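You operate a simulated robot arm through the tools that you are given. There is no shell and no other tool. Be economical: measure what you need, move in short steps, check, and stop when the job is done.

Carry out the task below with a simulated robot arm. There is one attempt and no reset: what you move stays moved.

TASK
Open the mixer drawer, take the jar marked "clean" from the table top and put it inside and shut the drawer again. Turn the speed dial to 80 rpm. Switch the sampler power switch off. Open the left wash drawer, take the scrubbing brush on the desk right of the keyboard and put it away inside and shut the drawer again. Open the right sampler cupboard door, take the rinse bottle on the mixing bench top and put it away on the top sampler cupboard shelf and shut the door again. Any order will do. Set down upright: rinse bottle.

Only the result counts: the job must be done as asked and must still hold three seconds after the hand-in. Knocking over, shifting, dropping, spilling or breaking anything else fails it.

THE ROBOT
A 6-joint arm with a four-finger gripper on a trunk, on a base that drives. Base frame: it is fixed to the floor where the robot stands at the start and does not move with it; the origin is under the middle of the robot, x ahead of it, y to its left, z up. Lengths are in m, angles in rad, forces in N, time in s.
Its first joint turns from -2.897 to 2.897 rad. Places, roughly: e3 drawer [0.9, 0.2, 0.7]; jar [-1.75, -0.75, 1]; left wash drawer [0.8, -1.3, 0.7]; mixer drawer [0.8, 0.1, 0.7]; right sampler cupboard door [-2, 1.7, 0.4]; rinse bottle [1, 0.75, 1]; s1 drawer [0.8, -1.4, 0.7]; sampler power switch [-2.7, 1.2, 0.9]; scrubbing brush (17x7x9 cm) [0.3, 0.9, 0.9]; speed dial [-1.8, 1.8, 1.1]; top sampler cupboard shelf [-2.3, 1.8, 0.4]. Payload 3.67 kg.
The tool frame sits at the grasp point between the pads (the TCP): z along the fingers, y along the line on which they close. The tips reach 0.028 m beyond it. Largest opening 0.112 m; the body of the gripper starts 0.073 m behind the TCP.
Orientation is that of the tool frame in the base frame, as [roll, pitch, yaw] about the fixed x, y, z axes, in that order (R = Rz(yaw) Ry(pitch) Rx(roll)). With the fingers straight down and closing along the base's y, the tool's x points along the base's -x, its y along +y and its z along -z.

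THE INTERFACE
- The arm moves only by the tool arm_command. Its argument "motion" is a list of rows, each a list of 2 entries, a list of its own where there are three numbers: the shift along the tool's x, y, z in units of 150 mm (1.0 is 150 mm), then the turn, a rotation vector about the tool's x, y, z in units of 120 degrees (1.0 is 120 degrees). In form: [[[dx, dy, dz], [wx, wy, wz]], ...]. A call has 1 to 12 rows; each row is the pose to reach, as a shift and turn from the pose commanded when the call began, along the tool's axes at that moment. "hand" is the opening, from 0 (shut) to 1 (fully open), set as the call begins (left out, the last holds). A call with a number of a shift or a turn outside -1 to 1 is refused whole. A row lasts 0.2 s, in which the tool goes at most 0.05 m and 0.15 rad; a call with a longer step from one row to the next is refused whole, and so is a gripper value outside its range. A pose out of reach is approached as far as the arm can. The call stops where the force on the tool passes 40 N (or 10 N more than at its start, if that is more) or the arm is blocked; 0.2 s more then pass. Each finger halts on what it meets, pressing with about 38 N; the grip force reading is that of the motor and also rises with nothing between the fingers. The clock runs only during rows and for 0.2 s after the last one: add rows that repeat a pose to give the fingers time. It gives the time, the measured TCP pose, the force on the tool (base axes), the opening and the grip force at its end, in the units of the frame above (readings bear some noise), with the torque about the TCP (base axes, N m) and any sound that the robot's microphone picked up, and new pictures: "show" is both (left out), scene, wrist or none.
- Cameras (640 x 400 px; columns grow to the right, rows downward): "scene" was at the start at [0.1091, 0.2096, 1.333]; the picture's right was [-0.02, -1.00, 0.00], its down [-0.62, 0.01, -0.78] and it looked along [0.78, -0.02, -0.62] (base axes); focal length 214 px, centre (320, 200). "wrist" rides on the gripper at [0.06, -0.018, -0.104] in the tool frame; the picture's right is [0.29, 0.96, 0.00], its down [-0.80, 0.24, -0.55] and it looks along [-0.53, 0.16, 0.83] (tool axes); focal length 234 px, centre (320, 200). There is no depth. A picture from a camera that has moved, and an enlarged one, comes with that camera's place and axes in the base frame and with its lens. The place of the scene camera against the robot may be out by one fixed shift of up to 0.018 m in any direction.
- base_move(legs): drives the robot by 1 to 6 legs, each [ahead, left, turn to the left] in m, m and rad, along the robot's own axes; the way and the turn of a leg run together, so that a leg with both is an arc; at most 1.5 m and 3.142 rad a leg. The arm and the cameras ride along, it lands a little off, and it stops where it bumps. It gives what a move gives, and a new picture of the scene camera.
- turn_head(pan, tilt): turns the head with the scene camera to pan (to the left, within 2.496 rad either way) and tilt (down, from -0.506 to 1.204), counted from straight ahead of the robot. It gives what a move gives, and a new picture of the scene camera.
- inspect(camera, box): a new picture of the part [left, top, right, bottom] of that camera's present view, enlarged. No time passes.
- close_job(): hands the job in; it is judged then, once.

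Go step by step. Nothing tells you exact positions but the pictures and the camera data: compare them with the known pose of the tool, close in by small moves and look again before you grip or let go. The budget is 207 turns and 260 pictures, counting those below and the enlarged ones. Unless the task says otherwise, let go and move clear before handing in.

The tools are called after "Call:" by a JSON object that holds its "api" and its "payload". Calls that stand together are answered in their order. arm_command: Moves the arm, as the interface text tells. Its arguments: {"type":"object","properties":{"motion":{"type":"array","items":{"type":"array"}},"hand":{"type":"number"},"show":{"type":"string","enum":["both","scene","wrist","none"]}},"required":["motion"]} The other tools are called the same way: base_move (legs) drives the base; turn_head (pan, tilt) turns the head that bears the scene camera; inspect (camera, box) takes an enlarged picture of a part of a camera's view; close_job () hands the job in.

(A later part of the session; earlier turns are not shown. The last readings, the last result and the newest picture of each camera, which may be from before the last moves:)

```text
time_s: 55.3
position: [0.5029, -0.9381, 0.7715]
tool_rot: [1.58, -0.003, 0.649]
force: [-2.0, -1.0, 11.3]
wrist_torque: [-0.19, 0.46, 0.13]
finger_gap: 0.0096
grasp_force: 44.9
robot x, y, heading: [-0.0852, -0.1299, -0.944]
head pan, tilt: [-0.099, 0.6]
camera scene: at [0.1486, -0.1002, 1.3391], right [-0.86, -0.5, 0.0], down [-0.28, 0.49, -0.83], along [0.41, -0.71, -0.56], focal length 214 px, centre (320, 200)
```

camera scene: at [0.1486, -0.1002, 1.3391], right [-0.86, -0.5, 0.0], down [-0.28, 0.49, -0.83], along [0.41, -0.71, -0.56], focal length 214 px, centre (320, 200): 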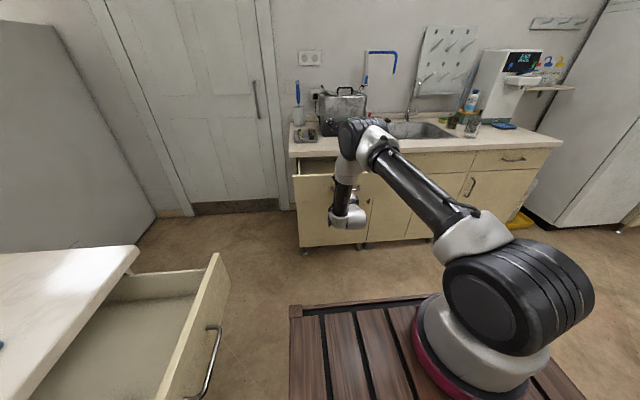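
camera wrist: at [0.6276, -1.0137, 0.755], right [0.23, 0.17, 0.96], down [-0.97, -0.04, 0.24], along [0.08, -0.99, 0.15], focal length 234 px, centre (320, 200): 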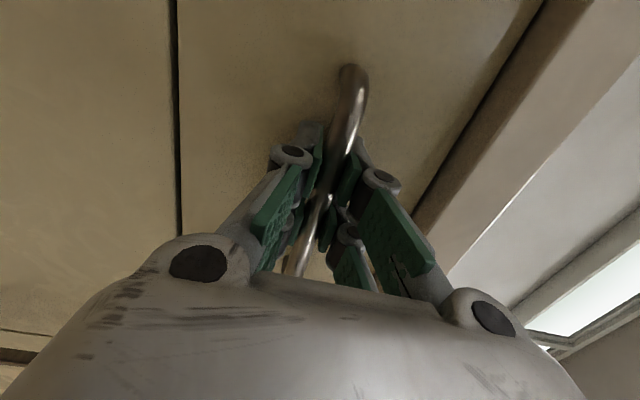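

The wash drawer is 24 cm open. I release, back off and raise the arm.

Call:
{"api": "arm_command", "payload": {"motion": [[[0, 0, 0], [0, 0, 0]], [[0, 0, 0], [0, 0, 0]], [[0, 0, -0.25], [0, 0, 0]], [[0, 0, -0.5], [0, 0, 0]], [[0, 0.3, -0.6], [0, 0, 0]], [[0, 0.6, -0.6], [0, 0, 0]], [[0, 0.9, -0.6], [0, 0, 0]], [[0, 1.0, -0.6], [0, 0, 0]]], "hand": 0.8, "show": "none"}}

Call:
{"api": "arm_command", "payload": {"motion": [[[0, 0.3, 0.1], [0, 0, 0]], [[0, 0.6, 0.1], [0.06, 0, 0]], [[0, 0.9, 0.1], [0.13, 0, 0]], [[0, 1.0, 0], [0.2, 0, 0]], [[0, 1.0, 0], [0.27, 0, 0]], [[0, 1.0, 0], [0.34, 0, 0]], [[0, 1.0, 0], [0.41, 0, 0]], [[0, 1.0, 0], [0.48, 0, 0]], [[0, 1.0, 0], [0.55, 0, 0]], [[0, 1.0, 0], [0.62, 0, 0]], [[0, 1.0, 0], [0.69, 0, 0]], [[0, 1.0, 0], [0.75, 0, 0]]], "show": "scene"}}

```text
time_s: 57.1
position: [0.449, -0.8659, 0.9228]
tool_rot: [1.583, -0.002, 0.65]
force: [-0.7, -0.4, -0.8]
wrist_torque: [-0.03, -0.03, 0.0]
finger_gap: 0.0894
grasp_force: 0.0
robot x, y, heading: [-0.0846, -0.1299, -0.947]
head pan, tilt: [-0.099, 0.6]
```

```text
time_s: 59.7
position: [0.4327, -0.858, 1.051]
tool_rot: [3.096, 0.261, 0.646]
force: [-0.3, 0.7, 1.2]
wrist_torque: [-0.06, 0.01, 0.0]
finger_gap: 0.0897
grasp_force: 0.0
out of reach, approached as far as the arm can: row 5, 6, 7, 8, 9, 10, 11, 12
robot x, y, heading: [-0.0835, -0.1334, -0.94]
head pan, tilt: [-0.099, 0.6]
camera scene: at [0.149, -0.1, 1.339], right [-0.86, -0.5, 0.0], down [-0.28, 0.49, -0.83], along [0.41, -0.71, -0.56], focal length 214 px, centre (320, 200)
```

scene: 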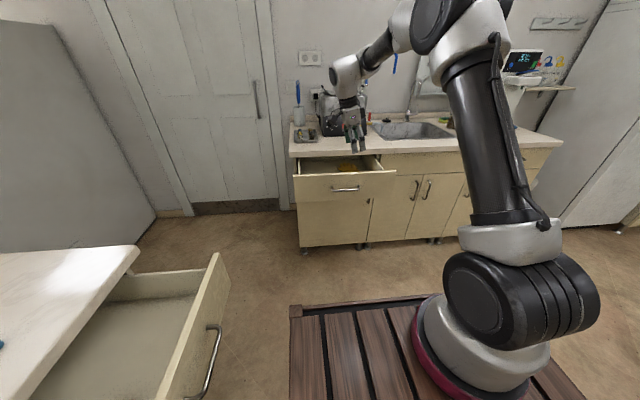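

The tool is nearly down but tilted. I level it while retracting slightly.

Call:
{"api": "arm_command", "payload": {"motion": [[[0, -0.2, 0], [0, 0.04, 0]], [[0, -0.4, 0], [0, 0.08, 0]], [[0, -0.6, 0], [0, 0.125, 0]], [[0, -0.8, 0], [0, 0.125, 0]], [[0, -1.0, 0], [0, 0.125, 0]], [[0, -1.0, 0], [0, 0.125, 0]]], "show": "scene"}}

```text
time_s: 61.1
position: [0.3507, -0.7454, 1.0079]
tool_rot: [3.036, 0.206, 0.643]
force: [-0.3, -0.7, 1.1]
wrist_torque: [-0.01, 0.01, -0.03]
finger_gap: 0.0896
grasp_force: 0.0
out of reach, approached as far as the arm can: row 1, 2, 3, 4, 5, 6
robot x, y, heading: [-0.0876, -0.1301, -0.944]
head pan, tilt: [-0.099, 0.6]
camera scene: at [0.1489, -0.1005, 1.3391], right [-0.86, -0.5, 0.0], down [-0.28, 0.49, -0.83], along [0.41, -0.71, -0.56], focal length 214 px, centre (320, 200)
```

scene: 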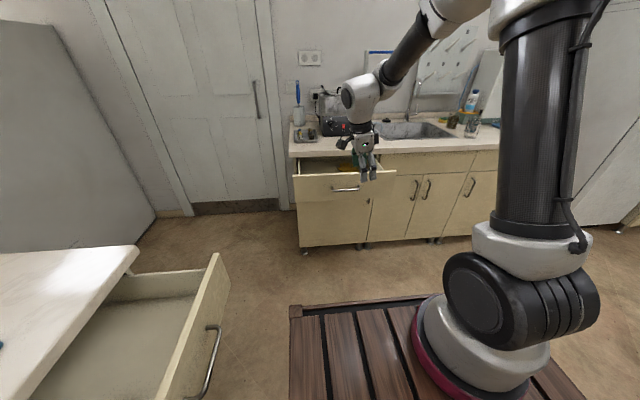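

I'm near a wrist limit; I spin the tool back to the starting orientation to get clear of it.

Call:
{"api": "arm_command", "payload": {"motion": [[[0, 0, 0], [0, 0, -0.068]], [[0, 0, 0], [0, 0, -0.136]], [[0, 0, 0], [0, 0, -0.204]], [[0, 0, 0], [0, 0, -0.272]], [[0, 0, 0], [0, 0, -0.34]], [[0, 0, 0], [0, 0, -0.408]], [[0, 0, 0], [0, 0, -0.476]], [[0, 0, 0], [0, 0, -0.544]], [[0, 0, 0], [0, 0, -0.612]], [[0, 0, 0], [0, 0, -0.68]], [[0, 0, 0], [0, 0, -0.75]]], "show": "scene"}}

```text
time_s: 63.5
position: [0.3536, -0.7459, 1.0073]
tool_rot: [-2.935, 0.102, 2.237]
force: [0.3, -0.2, 0.3]
wrist_torque: [0.01, 0.02, 0.04]
finger_gap: 0.0896
grasp_force: 0.0
robot x, y, heading: [-0.0863, -0.1294, -0.948]
head pan, tilt: [-0.099, 0.6]
camera scene: at [0.1489, -0.1006, 1.3391], right [-0.86, -0.5, 0.0], down [-0.28, 0.49, -0.83], along [0.41, -0.71, -0.57], focal length 214 px, centre (320, 200)
```

scene: 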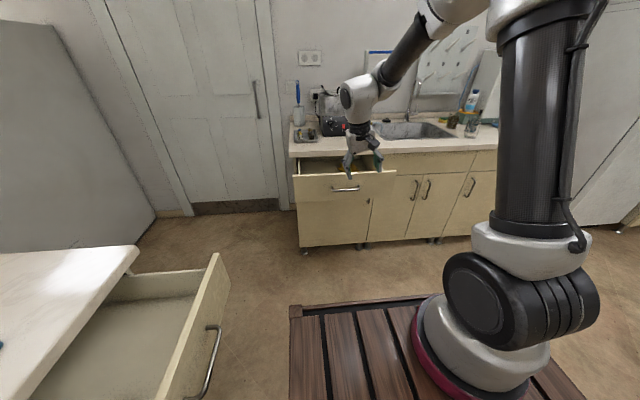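

Now I level the tool.

Call:
{"api": "arm_command", "payload": {"motion": [[[0, 0, -0.1], [-0.05, 0.025, 0]], [[0, 0, -0.2], [-0.0987, 0.0487, 0]], [[0, 0, -0.3], [-0.0987, 0.0487, 0]], [[0, 0, -0.3], [-0.0987, 0.0487, 0]]], "show": "none"}}

```text
time_s: 64.5
position: [0.3537, -0.7378, 1.0076]
tool_rot: [-2.932, 0.093, 2.233]
force: [0.2, -0.3, -0.2]
wrist_torque: [0.01, 0.0, -0.01]
finger_gap: 0.0895
grasp_force: 0.1
out of reach, approached as far as the arm can: row 1, 2, 3, 4
robot x, y, heading: [-0.0799, -0.1278, -0.943]
head pan, tilt: [-0.099, 0.6]
```

Still limited here; I move the tool toward its initial spot near the body, leveling on the way.

Call:
{"api": "arm_command", "payload": {"motion": [[[0.2, -0.06, -0.15], [0, 0, 0]], [[0.4, -0.12, -0.3], [0, 0, 0]], [[0.6, -0.2, -0.45], [0, 0, 0]], [[0.8, -0.28, -0.6], [0, 0, 0]], [[0.87, -0.28, -0.67], [-0.05, 0.025, 0]], [[0.87, -0.28, -0.67], [-0.0987, 0.0487, 0]], [[0.87, -0.28, -0.67], [-0.0987, 0.0487, 0]]], "show": "scene"}}

```text
time_s: 66.1
position: [0.2601, -0.6505, 1.0867]
tool_rot: [-2.911, 0.1, 2.234]
force: [0.9, 0.1, 0.2]
wrist_torque: [-0.01, 0.02, 0.01]
finger_gap: 0.0895
grasp_force: 0.1
out of reach, approached as far as the arm can: row 3, 4, 5, 6, 7
robot x, y, heading: [-0.0819, -0.1313, -0.945]
head pan, tilt: [-0.099, 0.6]
camera scene: at [0.1489, -0.1006, 1.3391], right [-0.86, -0.5, 0.0], down [-0.28, 0.49, -0.83], along [0.41, -0.71, -0.56], focal length 214 px, centre (320, 200)
```

scene: 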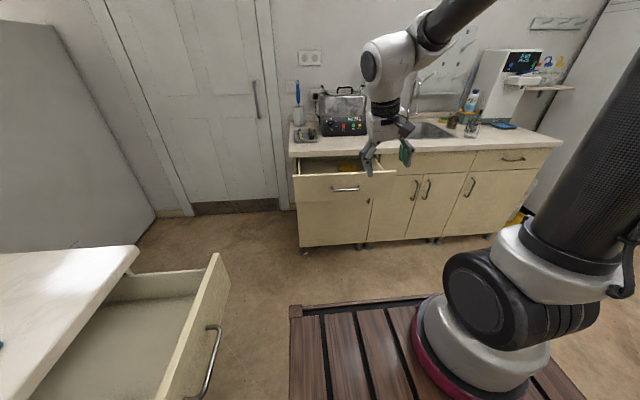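

The arm is in a flipped wrist branch with a roll joint at its limit. I swing the tool out to the right and around to unwind it.

Call:
{"api": "arm_command", "payload": {"motion": [[[0, 0, 0], [0.068, 0, 0]], [[0, 0, 0], [0.136, 0, 0]], [[0, 0, 0], [0.204, 0, 0]], [[0, 0, 0], [0.272, 0, 0]], [[0, 0, 0], [0.34, 0, 0]], [[0, 0, 0], [0.41, 0, 0]], [[0, 0, 0], [0.48, 0, 0]], [[0, 0, 0], [0.55, 0, 0]]], "show": "scene"}}

```text
time_s: 67.9
position: [0.261, -0.6507, 1.0897]
tool_rot: [-1.755, 0.101, 2.234]
force: [-0.9, 0.6, -0.3]
wrist_torque: [-0.01, -0.02, 0.01]
finger_gap: 0.0897
grasp_force: 0.0
robot x, y, heading: [-0.0841, -0.1302, -0.948]
head pan, tilt: [-0.099, 0.6]
camera scene: at [0.1486, -0.1005, 1.3391], right [-0.87, -0.5, 0.0], down [-0.28, 0.49, -0.83], along [0.41, -0.71, -0.56], focal length 214 px, centre (320, 200)
```

scene: 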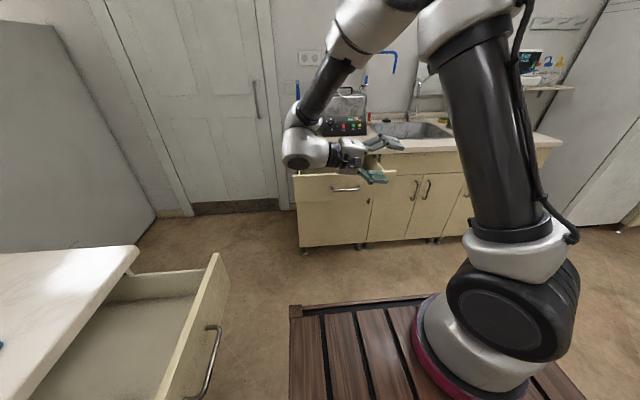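

Good. Now I swing the tool from right to forward while extending.

Call:
{"api": "arm_command", "payload": {"motion": [[[-0.2, 0.1, 0], [0, -0.068, 0]], [[-0.4, 0.2, 0], [0, -0.136, 0]], [[-0.6, 0.3, 0], [0, -0.204, 0]], [[-0.8, 0.4, 0], [0, -0.272, 0]], [[-1.0, 0.5, 0], [0, -0.34, 0]], [[-1.0, 0.6, 0], [0, -0.41, 0]], [[-1.0, 0.6, 0], [0, -0.48, 0]], [[-1.0, 0.6, 0], [0, -0.55, 0]], [[-1.0, 0.6, 0], [0, -0.62, 0]], [[-1.0, 0.6, 0], [0, -0.69, 0]], [[-1.0, 0.6, 0], [0, -0.75, 0]]], "show": "scene"}}

```text
time_s: 70.3
position: [0.3725, -0.7649, 1.0133]
tool_rot: [-1.47, 0.188, -2.455]
force: [0.8, -0.5, -0.4]
wrist_torque: [0.02, 0.04, -0.02]
finger_gap: 0.0897
grasp_force: 0.0
robot x, y, heading: [-0.0845, -0.1295, -0.951]
head pan, tilt: [-0.099, 0.6]
camera scene: at [0.149, -0.1003, 1.3391], right [-0.86, -0.5, 0.0], down [-0.28, 0.49, -0.83], along [0.41, -0.71, -0.56], focal length 214 px, centre (320, 200)
```

scene: 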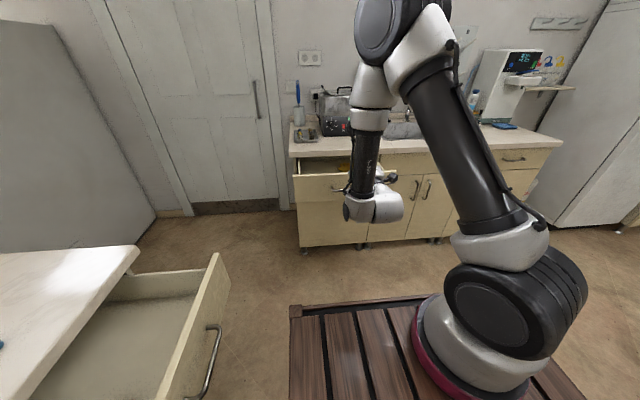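

Unwound to a forward-pointing pose. Now I pitch the tool down.

Call:
{"api": "arm_command", "payload": {"motion": [[[0, 0, 0], [-0.068, 0, 0]], [[0, 0, 0], [-0.136, 0, 0]], [[0, 0, 0], [-0.204, 0, 0]], [[0, 0, 0], [-0.272, 0, 0]], [[0, 0, 0], [-0.34, 0, 0]], [[0, 0, 0], [-0.41, 0, 0]], [[0, 0, 0], [-0.48, 0, 0]], [[0, 0, 0], [-0.55, 0, 0]], [[0, 0, 0], [-0.62, 0, 0]], [[0, 0, 0], [-0.69, 0, 0]], [[0, 0, 0], [-0.75, 0, 0]]], "show": "scene"}}

```text
time_s: 72.7
position: [0.3716, -0.7643, 1.015]
tool_rot: [-3.04, 0.187, -2.459]
force: [0.0, 0.6, 1.5]
wrist_torque: [-0.04, 0.0, -0.01]
finger_gap: 0.0893
grasp_force: 0.0
robot x, y, heading: [-0.0849, -0.1325, -0.946]
head pan, tilt: [-0.099, 0.6]
camera scene: at [0.1487, -0.1003, 1.3391], right [-0.86, -0.5, 0.0], down [-0.28, 0.49, -0.83], along [0.41, -0.71, -0.56], focal length 214 px, centre (320, 200)
```

scene: 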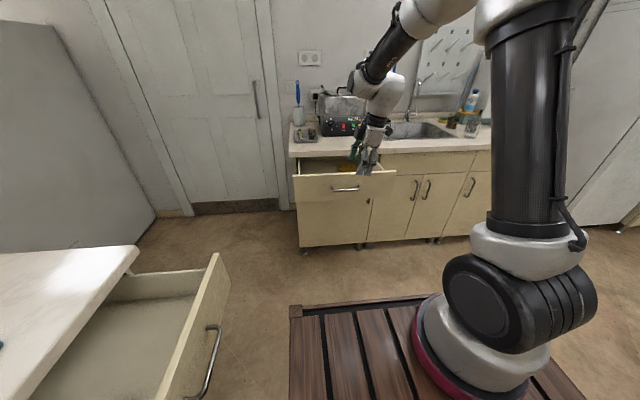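

Works without limits: the "x to the right" wrist orientation pitches freely, so I'll keep that. I level and raise the tool, then drive to the bench for the brush.

Call:
{"api": "arm_command", "payload": {"motion": [[[0, 0.1, -0.2], [-0.024, 0.045, -0.01]], [[0, 0.2, -0.4], [-0.048, 0.089, -0.027]], [[0, 0.3, -0.6], [-0.048, 0.089, -0.027]], [[0, 0.5, -0.7], [-0.048, 0.089, -0.027]], [[0, 0.6, -0.7], [-0.048, 0.089, -0.027]]], "hand": 1, "show": "none"}}

Call:
{"api": "base_move", "payload": {"legs": [[-0.16, -0.21, 0], [0, 0, 1.571]]}}

```text
time_s: 73.9
position: [0.2946, -0.6969, 1.1078]
tool_rot: [-3.138, -0.001, -2.412]
force: [0.3, -0.1, 0.2]
wrist_torque: [0.03, 0.01, -0.01]
finger_gap: 0.1121
grasp_force: 0.0
robot x, y, heading: [-0.084, -0.1274, -0.948]
head pan, tilt: [-0.099, 0.6]
```

```text
time_s: 79.6
position: [0.2111, 0.2637, 1.1073]
tool_rot: [-3.136, -0.001, -0.828]
force: [0.2, -0.1, 0.3]
wrist_torque: [0.02, -0.02, 0.02]
finger_gap: 0.1122
grasp_force: 0.1
robot x, y, heading: [-0.3497, -0.1264, 0.641]
head pan, tilt: [-0.099, 0.6]
camera scene: at [-0.3836, 0.1024, 1.3391], right [0.51, -0.86, 0.0], down [-0.48, -0.29, -0.83], along [0.71, 0.42, -0.56], focal length 214 px, centre (320, 200)
```

scene: 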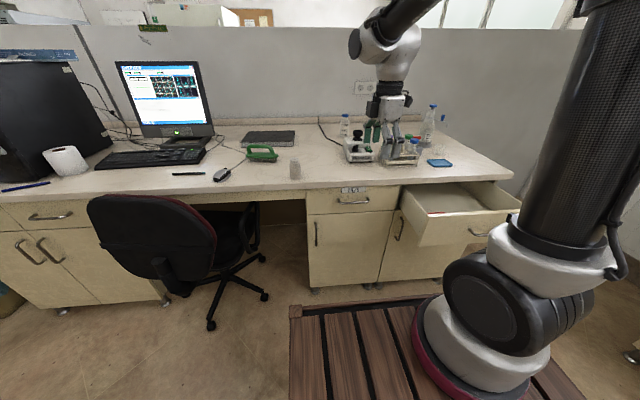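

I drive ahead and left so the brush comes into reach.

Call:
{"api": "base_move", "payload": {"legs": [[0.26, 0.1, -0.01]]}}

Call:
{"api": "turn_head", "payload": {"pan": 0.4, "tilt": 0.8}}

```text
time_s: 81.6
position: [0.374, 0.493, 1.1073]
tool_rot: [-3.137, -0.002, -0.844]
force: [-0.2, -0.2, 0.3]
wrist_torque: [0.01, 0.03, 0.01]
finger_gap: 0.1118
grasp_force: 0.1
robot x, y, heading: [-0.195, 0.1148, 0.623]
head pan, tilt: [-0.099, 0.6]
camera scene: at [-0.2245, 0.3416, 1.3391], right [0.5, -0.87, 0.0], down [-0.49, -0.28, -0.82], along [0.71, 0.41, -0.57], focal length 214 px, centre (320, 200)
```

scene: 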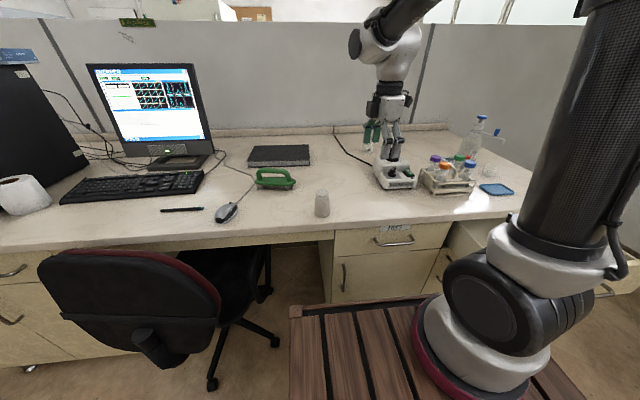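

```text
time_s: 82.5
position: [0.373, 0.4926, 1.1079]
tool_rot: [-3.137, -0.002, -0.845]
force: [-0.3, -0.6, 0.2]
wrist_torque: [0.0, 0.02, -0.05]
finger_gap: 0.112
grasp_force: 0.1
robot x, y, heading: [-0.1948, 0.116, 0.618]
head pan, tilt: [0.4, 0.799]
camera scene: at [-0.2589, 0.3662, 1.3222], right [0.85, -0.52, 0.0], down [-0.37, -0.61, -0.7], along [0.36, 0.59, -0.72], focal length 214 px, centre (320, 200)
```

scene: 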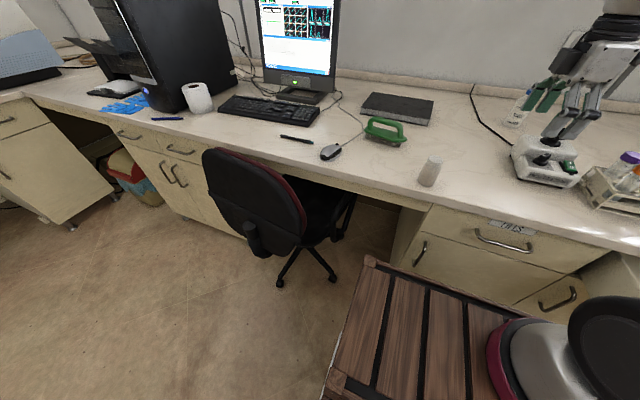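

Call:
{"api": "inspect", "payload": {"camera": "scene", "box": [330, 90, 470, 190]}}

```text
4.00 times, centred on (400, 140) of scene
camera zoom: at [-0.2589, 0.3662, 1.3222], right [0.85, -0.52, 0.0], down [-0.37, -0.61, -0.7], along [0.36, 0.59, -0.72], focal length 858 px, centre (0, 440)
```

zoom: 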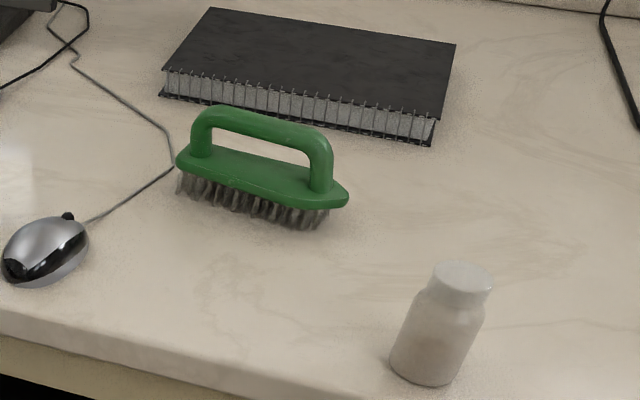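

The brush has an arch handle, near (0.31, 0.86), long axis at about −1.15 rad. I move above it, turning the fingers to close across the bar.

Call:
{"api": "arm_command", "payload": {"motion": [[[-0.2, -0.13, 0], [0, 0, 0.05]], [[-0.4, -0.26, 0], [0, 0, 0.1]], [[-0.6, -0.38, 0], [0, 0, 0.146]], [[-0.8, -0.5, 0], [0, 0, 0.146]], [[-1.0, -0.62, 0], [0, 0, 0.146]]], "show": "none"}}

Call:
{"api": "arm_command", "payload": {"motion": [[[-0.2, -0.05, 0], [0, 0, 0]], [[-0.4, -0.1, 0], [0, 0, 0]], [[-0.6, -0.15, 0], [0, 0, 0]], [[-0.8, -0.2, 0], [0, 0, 0]], [[-0.8, -0.2, 0], [0, 0, 0]]]}}

```text
time_s: 83.7
position: [0.3426, 0.6665, 1.1059]
tool_rot: [-3.136, 0.0, -1.152]
force: [0.1, -0.3, 0.8]
wrist_torque: [0.02, -0.05, 0.02]
finger_gap: 0.1117
grasp_force: 0.1
robot x, y, heading: [-0.1965, 0.1139, 0.621]
head pan, tilt: [0.4, 0.799]
```

```text
time_s: 84.9
position: [0.3211, 0.7876, 1.1084]
tool_rot: [-3.138, -0.002, -1.151]
force: [0.1, 0.2, -0.1]
wrist_torque: [0.04, 0.01, -0.04]
finger_gap: 0.1121
grasp_force: 0.0
robot x, y, heading: [-0.1966, 0.1159, 0.624]
head pan, tilt: [0.4, 0.799]
camera scene: at [-0.2591, 0.3662, 1.3222], right [0.85, -0.52, 0.0], down [-0.37, -0.61, -0.7], along [0.36, 0.59, -0.72], focal length 214 px, centre (320, 200)
camera wrist: at [0.3611, 0.7406, 1.2136], right [-0.76, -0.65, 0.0], down [-0.55, 0.63, 0.55], along [-0.36, 0.42, -0.83], focal length 234 px, centre (320, 200)
```

scene: 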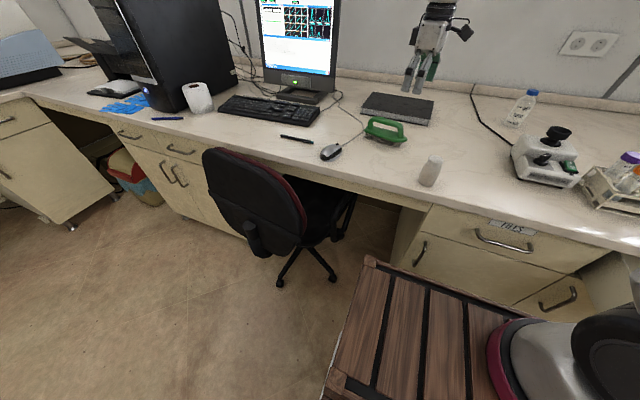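
wrist: 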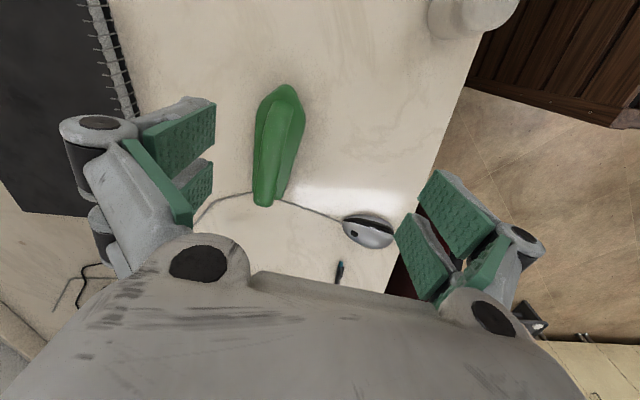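

Wrist view gives the brush at (0.335, 0.85). I center and descend partway.

Call:
{"api": "arm_command", "payload": {"motion": [[[-0.18, -0.13, 0], [0, 0, -0.015]], [[-0.35, -0.26, 0], [0, 0, -0.015]], [[-0.35, -0.26, 0.25], [0, 0, -0.015]], [[-0.35, -0.26, 0.45], [0, 0, -0.015]], [[-0.35, -0.26, 0.45], [0, 0, -0.015]]]}}

```text
time_s: 86.1
position: [0.334, 0.8516, 1.0421]
tool_rot: [-3.136, -0.001, -1.119]
force: [-0.2, -0.4, 0.8]
wrist_torque: [0.02, 0.05, 0.02]
finger_gap: 0.1122
grasp_force: 0.1
robot x, y, heading: [-0.1925, 0.1172, 0.621]
head pan, tilt: [0.4, 0.799]
camera scene: at [-0.2591, 0.3663, 1.3222], right [0.85, -0.52, 0.0], down [-0.37, -0.61, -0.7], along [0.36, 0.59, -0.72], focal length 214 px, centre (320, 200)
camera wrist: at [0.3754, 0.806, 1.1462], right [-0.74, -0.68, 0.0], down [-0.57, 0.61, 0.55], along [-0.37, 0.41, -0.83], focal length 234 px, centre (320, 200)
```

scene: 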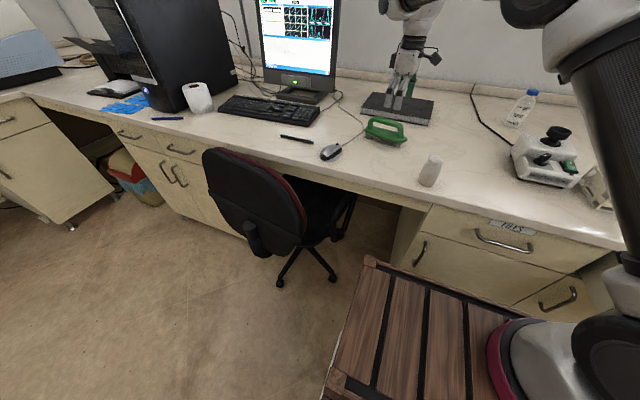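
wrist: 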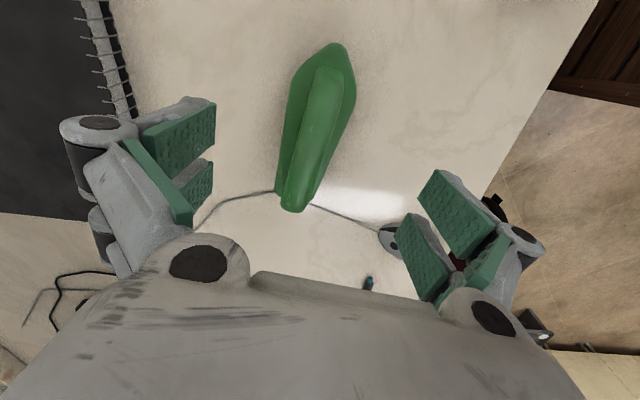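

Aligned. I narrow the opening, descend onto the bar and close.

Call:
{"api": "arm_command", "payload": {"motion": [[[-0.06, 0, 0], [0, 0, 0]], [[-0.06, 0, 0.15], [0, 0, 0]], [[-0.06, 0, 0.3], [0, 0, 0]], [[-0.06, 0, 0.44], [0, 0, 0]], [[-0.06, 0, 0.44], [0, 0, 0]]], "hand": 0.5, "show": "wrist"}}

Call:
{"api": "arm_command", "payload": {"motion": [[[0, 0, 0], [0, 0, 0]], [[0, 0, 0], [0, 0, 0]], [[0, 0, 0], [0, 0, 0]]], "hand": 0, "show": "wrist"}}

```text
time_s: 87.3
position: [0.3332, 0.8604, 0.9751]
tool_rot: [-3.137, -0.002, -1.118]
force: [0.6, -1.2, -0.8]
wrist_torque: [0.0, -0.01, -0.03]
finger_gap: 0.0561
grasp_force: 0.0
robot x, y, heading: [-0.1941, 0.1127, 0.62]
head pan, tilt: [0.4, 0.799]
camera wrist: at [0.3744, 0.8145, 1.0792], right [-0.74, -0.68, 0.0], down [-0.57, 0.61, 0.55], along [-0.37, 0.41, -0.83], focal length 234 px, centre (320, 200)
```

wrist: 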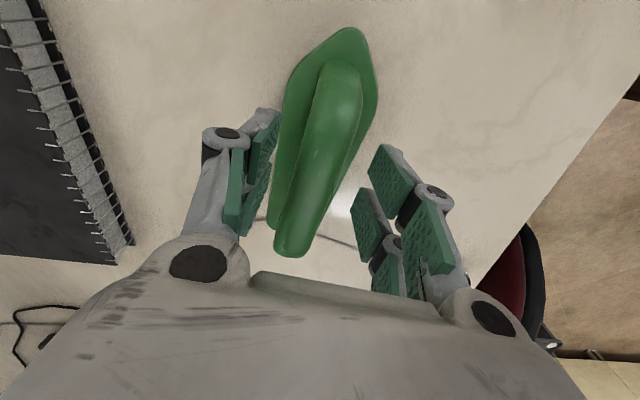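

```text
time_s: 88.1
position: [0.3331, 0.8611, 0.9767]
tool_rot: [-3.137, -0.002, -1.118]
force: [0.6, 0.4, -0.4]
wrist_torque: [0.04, 0.04, -0.01]
finger_gap: 0.0257
grasp_force: 38.7
robot x, y, heading: [-0.1987, 0.1149, 0.618]
head pan, tilt: [0.4, 0.799]
camera wrist: at [0.3744, 0.8145, 1.0794], right [-0.74, -0.68, 0.0], down [-0.57, 0.61, 0.55], along [-0.37, 0.41, -0.83], focal length 234 px, centre (320, 200)
```

wrist: 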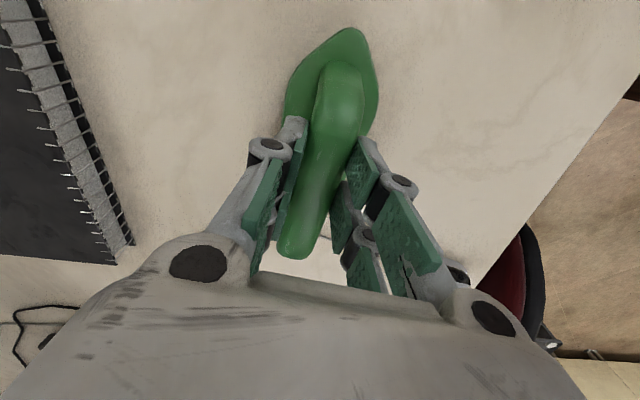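

Gripped on the bar. I lift it 15 cm and move back toward the robot's midline.

Call:
{"api": "arm_command", "payload": {"motion": [[[0, 0, -0.2], [0, 0, 0]], [[0, 0, -0.45], [0, 0, 0]], [[0, 0, -0.7], [0, 0, 0]], [[0, 0, -0.9], [0, 0, 0]], [[0, 0, -1.0], [0, 0, 0]], [[0.25, 0.05, -1.0], [0, 0, 0]], [[0.5, 0.1, -1.0], [0, 0, 0]], [[0.75, 0.2, -1.0], [0, 0, 0]], [[0.95, 0.3, -1.0], [0, 0, 0]], [[0.95, 0.3, -1.0], [0, 0, 0]]]}}

```text
time_s: 90.3
position: [0.3534, 0.7123, 1.1247]
tool_rot: [-3.136, 0.001, -1.119]
force: [0.0, 0.5, -0.2]
wrist_torque: [0.01, -0.01, -0.01]
finger_gap: 0.0002
grasp_force: 35.7
robot x, y, heading: [-0.1949, 0.1128, 0.618]
head pan, tilt: [0.4, 0.799]
camera scene: at [-0.259, 0.3664, 1.3222], right [0.85, -0.52, 0.0], down [-0.37, -0.61, -0.7], along [0.36, 0.59, -0.72], focal length 214 px, centre (320, 200)
camera wrist: at [0.395, 0.6655, 1.2281], right [-0.74, -0.68, 0.0], down [-0.57, 0.61, 0.55], along [-0.37, 0.41, -0.83], focal length 234 px, centre (320, 200)
```

scene: 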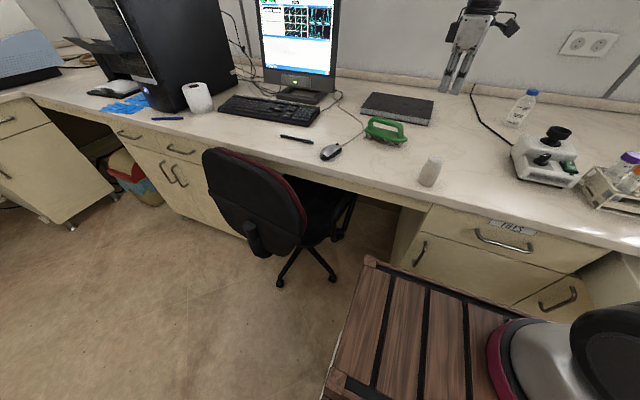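
wrist: 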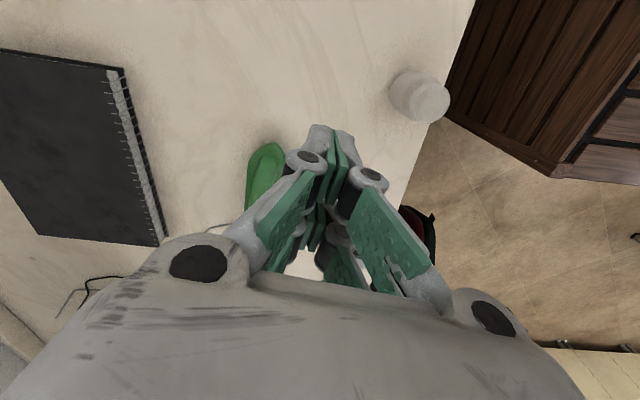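

The fingers slipped off the rounded top of the bar; the brush has not moved. I return, go 2.5 cm deeper and grip again.

Call:
{"api": "arm_command", "payload": {"motion": [[[-0.25, -0.08, 0], [0, 0, 0]], [[-0.5, -0.16, 0], [0, 0, 0]], [[-0.75, -0.24, 0], [0, 0, 0]], [[-0.95, -0.3, 0], [0, 0, 0]], [[-0.95, -0.3, 0.3], [0, 0, 0]], [[-0.95, -0.3, 0.5], [0, 0, 0]], [[-0.95, -0.3, 0.5], [0, 0, 0]]], "hand": 0.5}}

Call:
{"api": "inspect", "payload": {"camera": "scene", "box": [330, 90, 470, 190]}}

```text
time_s: 91.9
position: [0.3338, 0.8604, 1.0477]
tool_rot: [-3.136, 0.0, -1.12]
force: [-0.4, -0.6, 0.4]
wrist_torque: [0.06, 0.0, 0.0]
finger_gap: 0.0562
grasp_force: 0.2
robot x, y, heading: [-0.1977, 0.1138, 0.621]
head pan, tilt: [0.4, 0.799]
camera scene: at [-0.2591, 0.3663, 1.3222], right [0.85, -0.52, 0.0], down [-0.37, -0.61, -0.7], along [0.36, 0.59, -0.72], focal length 214 px, centre (320, 200)
camera wrist: at [0.3752, 0.8139, 1.152], right [-0.74, -0.68, 0.0], down [-0.57, 0.61, 0.55], along [-0.37, 0.41, -0.83], focal length 234 px, centre (320, 200)
```

scene: 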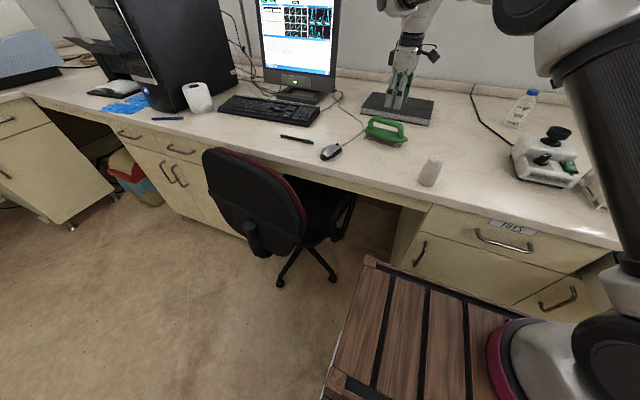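
wrist: 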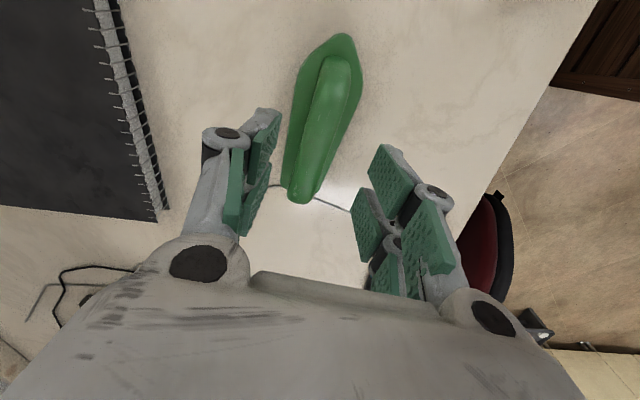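

```text
4.00 times, centred on (400, 140) of scene
camera zoom: at [-0.2591, 0.3663, 1.3222], right [0.85, -0.52, 0.0], down [-0.37, -0.61, -0.7], along [0.36, 0.59, -0.72], focal length 858 px, centre (0, 440)
```

zoom: 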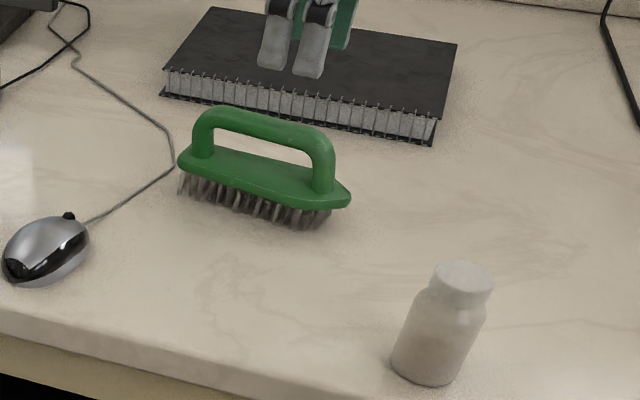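

Comparing tips and bar, the bar top is near z 0.965, so I descend to z ≈ 0.95 and grip.

Call:
{"api": "arm_command", "payload": {"motion": [[[0, 0, 0.2], [0, 0, 0]], [[0, 0, 0.4], [0, 0, 0]], [[0, 0, 0.55], [0, 0, 0]], [[0, 0, 0.65], [0, 0, 0]], [[0, 0, 0.65], [0, 0, 0]]], "show": "wrist"}}

Call:
{"api": "arm_command", "payload": {"motion": [[[0, 0, 0], [0, 0, 0]], [[0, 0, 0], [0, 0, 0]], [[0, 0, 0], [0, 0, 0]]], "hand": 0, "show": "none"}}

Call:
{"api": "arm_command", "payload": {"motion": [[[0, 0, -0.15], [0, 0, 0]], [[0, 0, -0.3], [0, 0, 0]], [[0, 0, -0.45], [0, 0, 0]], [[0, 0, -0.45], [0, 0, 0]]]}}

```text
time_s: 93.1
position: [0.3347, 0.8613, 0.95]
tool_rot: [-3.137, 0.0, -1.119]
force: [0.3, -0.7, -0.3]
wrist_torque: [-0.01, 0.01, 0.0]
finger_gap: 0.0559
grasp_force: 0.0
robot x, y, heading: [-0.1944, 0.1134, 0.62]
head pan, tilt: [0.4, 0.799]
camera wrist: at [0.3747, 0.8148, 1.0545], right [-0.74, -0.68, 0.0], down [-0.57, 0.61, 0.55], along [-0.37, 0.41, -0.83], focal length 234 px, centre (320, 200)
```

wrist: 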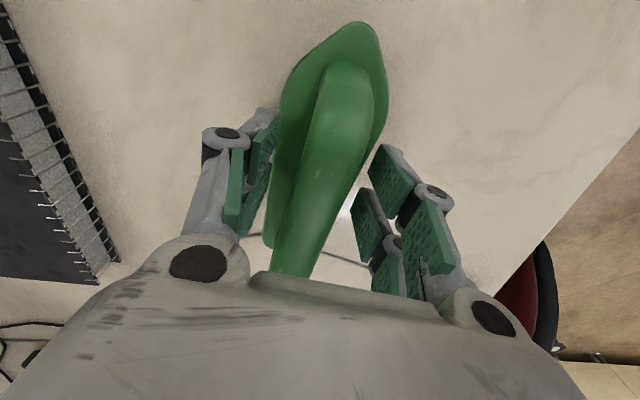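

```text
time_s: 93.9
position: [0.3346, 0.861, 0.9504]
tool_rot: [-3.139, -0.001, -1.118]
force: [0.0, 0.1, -0.3]
wrist_torque: [0.04, 0.07, 0.03]
finger_gap: 0.0241
grasp_force: 37.8
robot x, y, heading: [-0.1939, 0.1132, 0.618]
head pan, tilt: [0.4, 0.799]
```

```text
time_s: 94.9
position: [0.332, 0.8609, 1.0175]
tool_rot: [-3.136, -0.001, -1.118]
force: [-0.4, 0.5, -0.8]
wrist_torque: [-0.04, -0.02, -0.03]
finger_gap: 0.0243
grasp_force: 38.1
robot x, y, heading: [-0.1955, 0.114, 0.62]
head pan, tilt: [0.4, 0.799]
camera scene: at [-0.259, 0.3664, 1.3222], right [0.85, -0.52, 0.0], down [-0.37, -0.61, -0.7], along [0.36, 0.59, -0.72], focal length 214 px, centre (320, 200)
camera wrist: at [0.373, 0.8143, 1.1223], right [-0.74, -0.68, 0.0], down [-0.57, 0.61, 0.55], along [-0.37, 0.41, -0.83], focal length 234 px, centre (320, 200)
```

scene: 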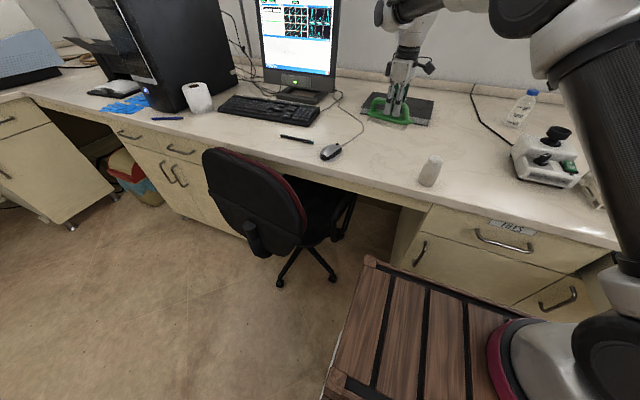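
wrist: 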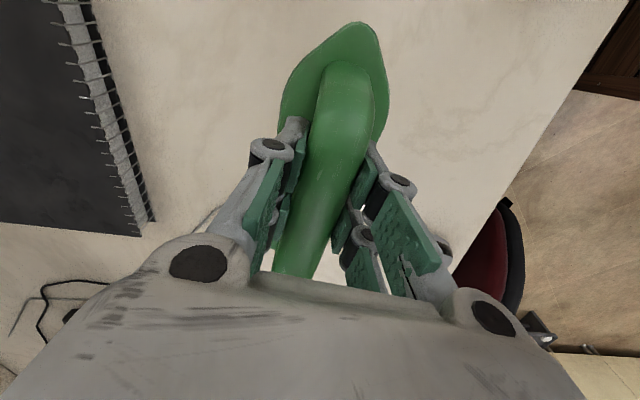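

Brush is held. I raise it and swing back toward the robot's midline.

Call:
{"api": "arm_command", "payload": {"motion": [[[0, 0, -0.25], [0, 0, 0]], [[0, 0, -0.5], [0, 0, 0]], [[0, 0, -0.7], [0, 0, 0]], [[0.2, 0.07, -0.7], [0, 0, 0]], [[0.4, 0.14, -0.7], [0, 0, 0]], [[0.6, 0.21, -0.7], [0, 0, 0]], [[0.8, 0.28, -0.7], [0, 0, 0]], [[1.0, 0.35, -0.7], [0, 0, 0]]], "show": "none"}}

Call:
{"api": "arm_command", "payload": {"motion": [[[0.2, 0.07, 0], [0, 0, 0]], [[0.4, 0.14, 0], [0, 0, 0]], [[0.6, 0.21, 0], [0, 0, 0]], [[0.8, 0.28, 0], [0, 0, 0]], [[1.0, 0.35, 0], [0, 0, 0]]], "show": "scene"}}

```text
time_s: 96.7
position: [0.347, 0.7027, 1.1236]
tool_rot: [-3.136, 0.0, -1.119]
force: [0.2, 1.1, -2.0]
wrist_torque: [-0.03, 0.0, 0.0]
finger_gap: 0.024
grasp_force: 38.1
robot x, y, heading: [-0.193, 0.114, 0.627]
head pan, tilt: [0.4, 0.799]
```

```text
time_s: 97.9
position: [0.3679, 0.5454, 1.1223]
tool_rot: [-3.137, -0.002, -1.12]
force: [0.0, -0.6, -0.4]
wrist_torque: [-0.04, 0.04, 0.02]
finger_gap: 0.0241
grasp_force: 37.9
robot x, y, heading: [-0.1947, 0.1126, 0.619]
head pan, tilt: [0.4, 0.799]
camera scene: at [-0.259, 0.3666, 1.3222], right [0.85, -0.52, 0.0], down [-0.37, -0.61, -0.7], along [0.36, 0.59, -0.72], focal length 214 px, centre (320, 200)
```

scene: 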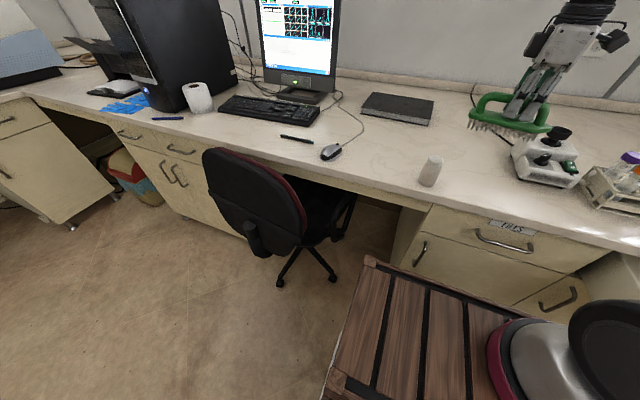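

Now I drive to the open wash drawer with the brush held high.

Call:
{"api": "base_move", "payload": {"legs": [[-0.3, 0, 0], [0, 0, -1.565], [0.6, 0.236, 0]]}}

Call:
{"api": "turn_head", "payload": {"pan": 0.0, "tilt": 0.8}}

```text
time_s: 107.0
position: [0.5624, -0.9713, 1.1244]
tool_rot: [-3.135, -0.001, -2.679]
force: [0.8, -1.1, -1.6]
wrist_torque: [-0.04, 0.0, 0.02]
finger_gap: 0.0242
grasp_force: 38.4
robot x, y, heading: [0.1202, -0.4172, -0.935]
head pan, tilt: [0.4, 0.799]
camera scene: at [0.3797, -0.3467, 1.3222], right [-0.51, -0.86, 0.0], down [-0.62, 0.37, -0.7], along [0.6, -0.36, -0.72], focal length 214 px, centre (320, 200)
```

scene: 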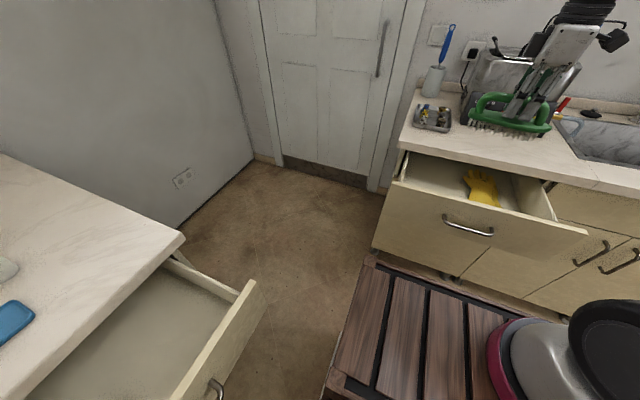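

```text
time_s: 107.9
position: [0.5613, -0.9707, 1.1232]
tool_rot: [-3.136, -0.001, -2.678]
force: [0.6, 0.5, -1.0]
wrist_torque: [0.0, 0.03, -0.02]
finger_gap: 0.0244
grasp_force: 37.8
robot x, y, heading: [0.1199, -0.4118, -0.933]
head pan, tilt: [0.0, 0.799]
camera scene: at [0.3582, -0.3704, 1.3222], right [-0.8, -0.59, 0.0], down [-0.43, 0.58, -0.7], along [0.41, -0.56, -0.72], focal length 214 px, centre (320, 200)
```

scene: 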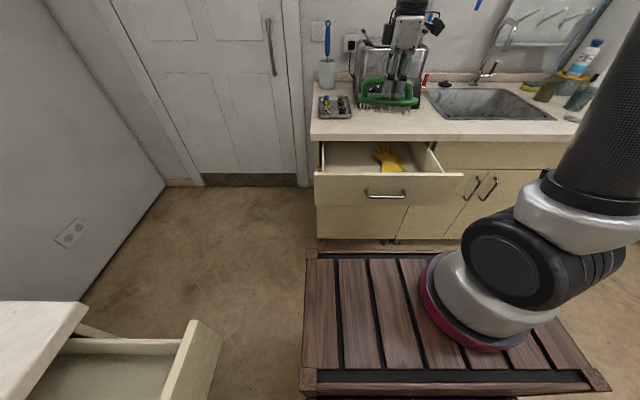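

The drawer holds a yellow glove in its right half; its left half is free. I position the brush above the left half, long side parallel to the front.

Call:
{"api": "arm_command", "payload": {"motion": [[[-0.12, -0.12, 0], [0, 0, -0.045]], [[-0.24, -0.24, 0], [0, 0, -0.09]], [[-0.36, -0.36, 0], [0, 0, -0.09]], [[-0.48, -0.49, 0], [0, 0, -0.09]], [[-0.48, -0.49, 0.3], [0, 0, -0.09]], [[-0.48, -0.49, 0.4], [0, 0, -0.09]]]}}

Call:
{"api": "inspect", "payload": {"camera": "scene", "box": [280, 40, 480, 240]}}

```text
time_s: 109.3
position: [0.6607, -1.0047, 1.0638]
tool_rot: [-3.135, -0.001, -2.488]
force: [0.3, -0.2, -1.1]
wrist_torque: [0.02, 0.0, 0.01]
finger_gap: 0.0239
grasp_force: 37.7
robot x, y, heading: [0.1211, -0.4144, -0.929]
head pan, tilt: [0.0, 0.799]
camera scene: at [0.3581, -0.3703, 1.3222], right [-0.8, -0.59, 0.0], down [-0.43, 0.58, -0.7], along [0.41, -0.56, -0.72], focal length 214 px, centre (320, 200)
camera wrist: at [0.6229, -1.0549, 1.1685], right [-0.81, 0.59, 0.0], down [0.49, 0.68, 0.55], along [0.33, 0.44, -0.83], focal length 234 px, centre (320, 200)
```

scene: 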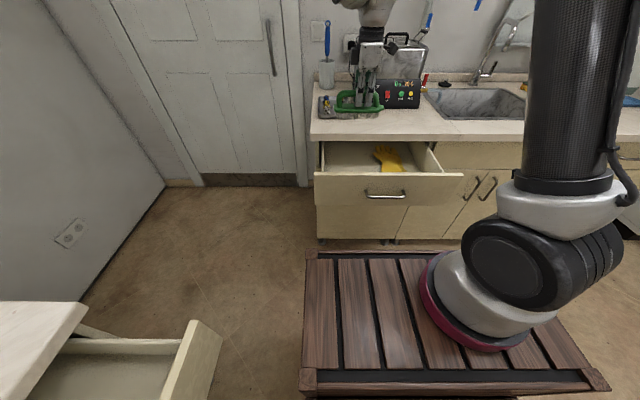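
wrist: 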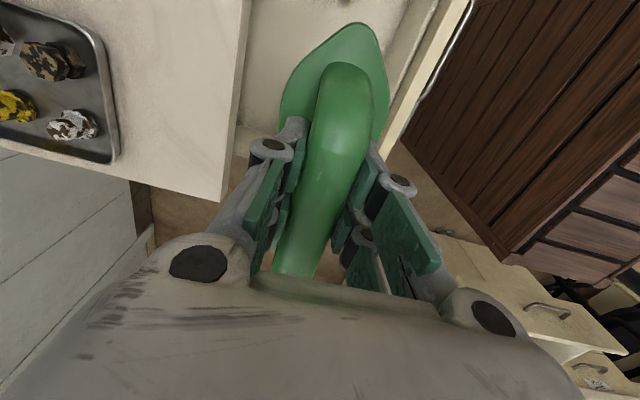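

```text
2.00 times, centred on (380, 140) of scene
camera zoom: at [0.3581, -0.3703, 1.3222], right [-0.8, -0.59, 0.0], down [-0.43, 0.58, -0.7], along [0.41, -0.56, -0.72], focal length 429 px, centre (200, 320)
```

zoom: 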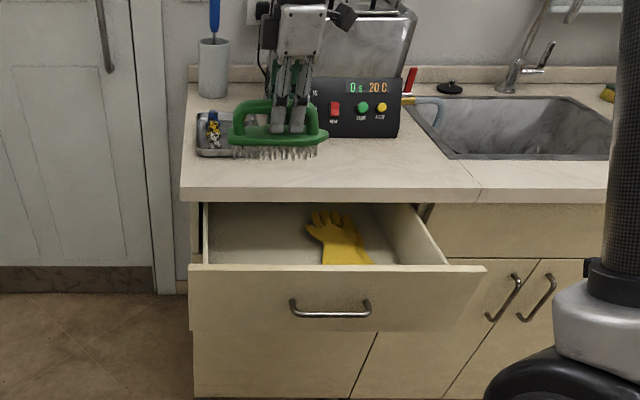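

The opening is clear under the brush. I descend into the drawer in two stages.

Call:
{"api": "arm_command", "payload": {"motion": [[[0, 0, 0.25], [0, 0, 0]], [[0, 0, 0.5], [0, 0, 0]], [[0, 0, 0.75], [0, 0, 0]], [[0, 0, 1.0], [0, 0, 0]], [[0, 0, 1.0], [0, 0, 0]]]}}

Call:
{"api": "inspect", "payload": {"camera": "scene", "box": [280, 80, 480, 220]}}

```text
time_s: 110.5
position: [0.6579, -1.0036, 0.912]
tool_rot: [-3.138, -0.001, -2.488]
force: [-0.9, -0.2, -1.5]
wrist_torque: [-0.01, 0.01, -0.01]
finger_gap: 0.0242
grasp_force: 38.3
robot x, y, heading: [0.1227, -0.4167, -0.937]
head pan, tilt: [0.0, 0.799]
camera scene: at [0.3582, -0.3705, 1.3222], right [-0.8, -0.59, 0.0], down [-0.43, 0.58, -0.7], along [0.41, -0.56, -0.72], focal length 214 px, centre (320, 200)
camera wrist: at [0.6201, -1.0548, 1.0167], right [-0.81, 0.59, 0.0], down [0.49, 0.68, 0.55], along [0.33, 0.45, -0.83], focal length 234 px, centre (320, 200)
```

scene: 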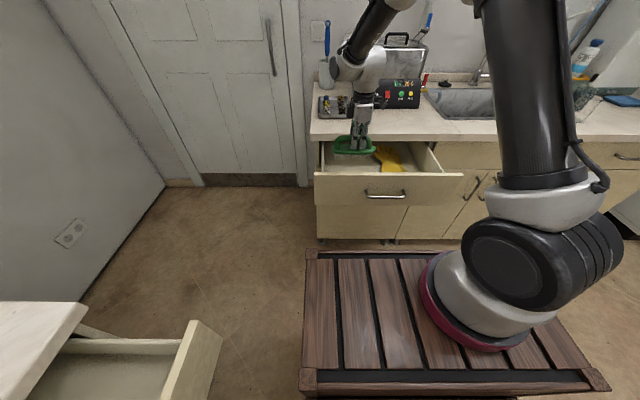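
wrist: 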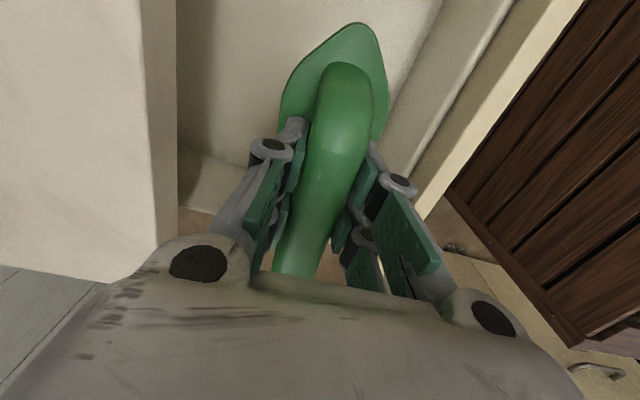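

```text
2.86 times, centred on (380, 150) of scene
camera zoom: at [0.3582, -0.3705, 1.3222], right [-0.8, -0.59, 0.0], down [-0.43, 0.58, -0.7], along [0.41, -0.56, -0.72], focal length 613 px, centre (149, 343)
```

zoom: 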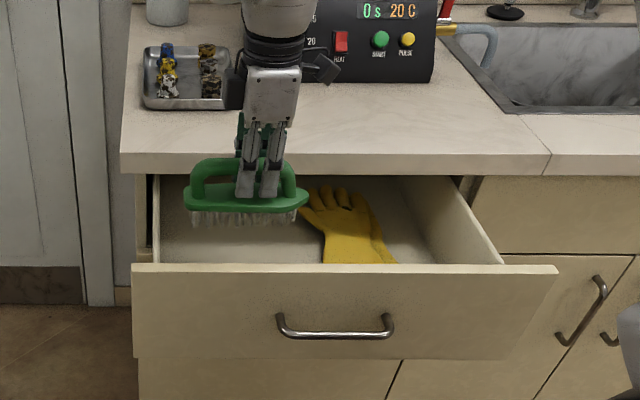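

I check the left wall clearance in the wrist view before going lower.

Call:
{"api": "inspect", "payload": {"camera": "wrist", "box": [140, 60, 460, 260]}}

```text
2.00 times, centred on (300, 160) of wrist
camera zoom: at [0.6201, -1.0548, 1.0167], right [-0.81, 0.59, 0.0], down [0.49, 0.68, 0.55], along [0.33, 0.45, -0.83], focal length 468 px, centre (360, 280)
```

zoom: 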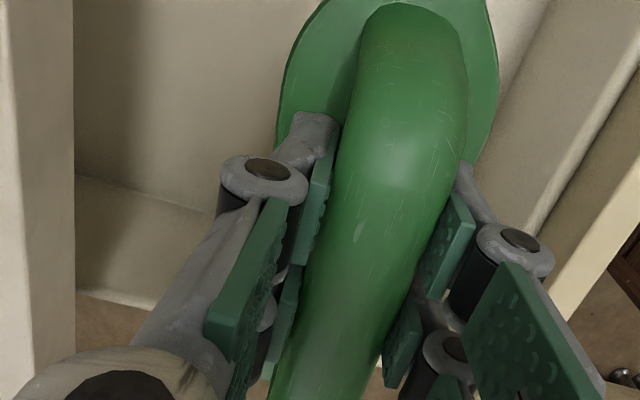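

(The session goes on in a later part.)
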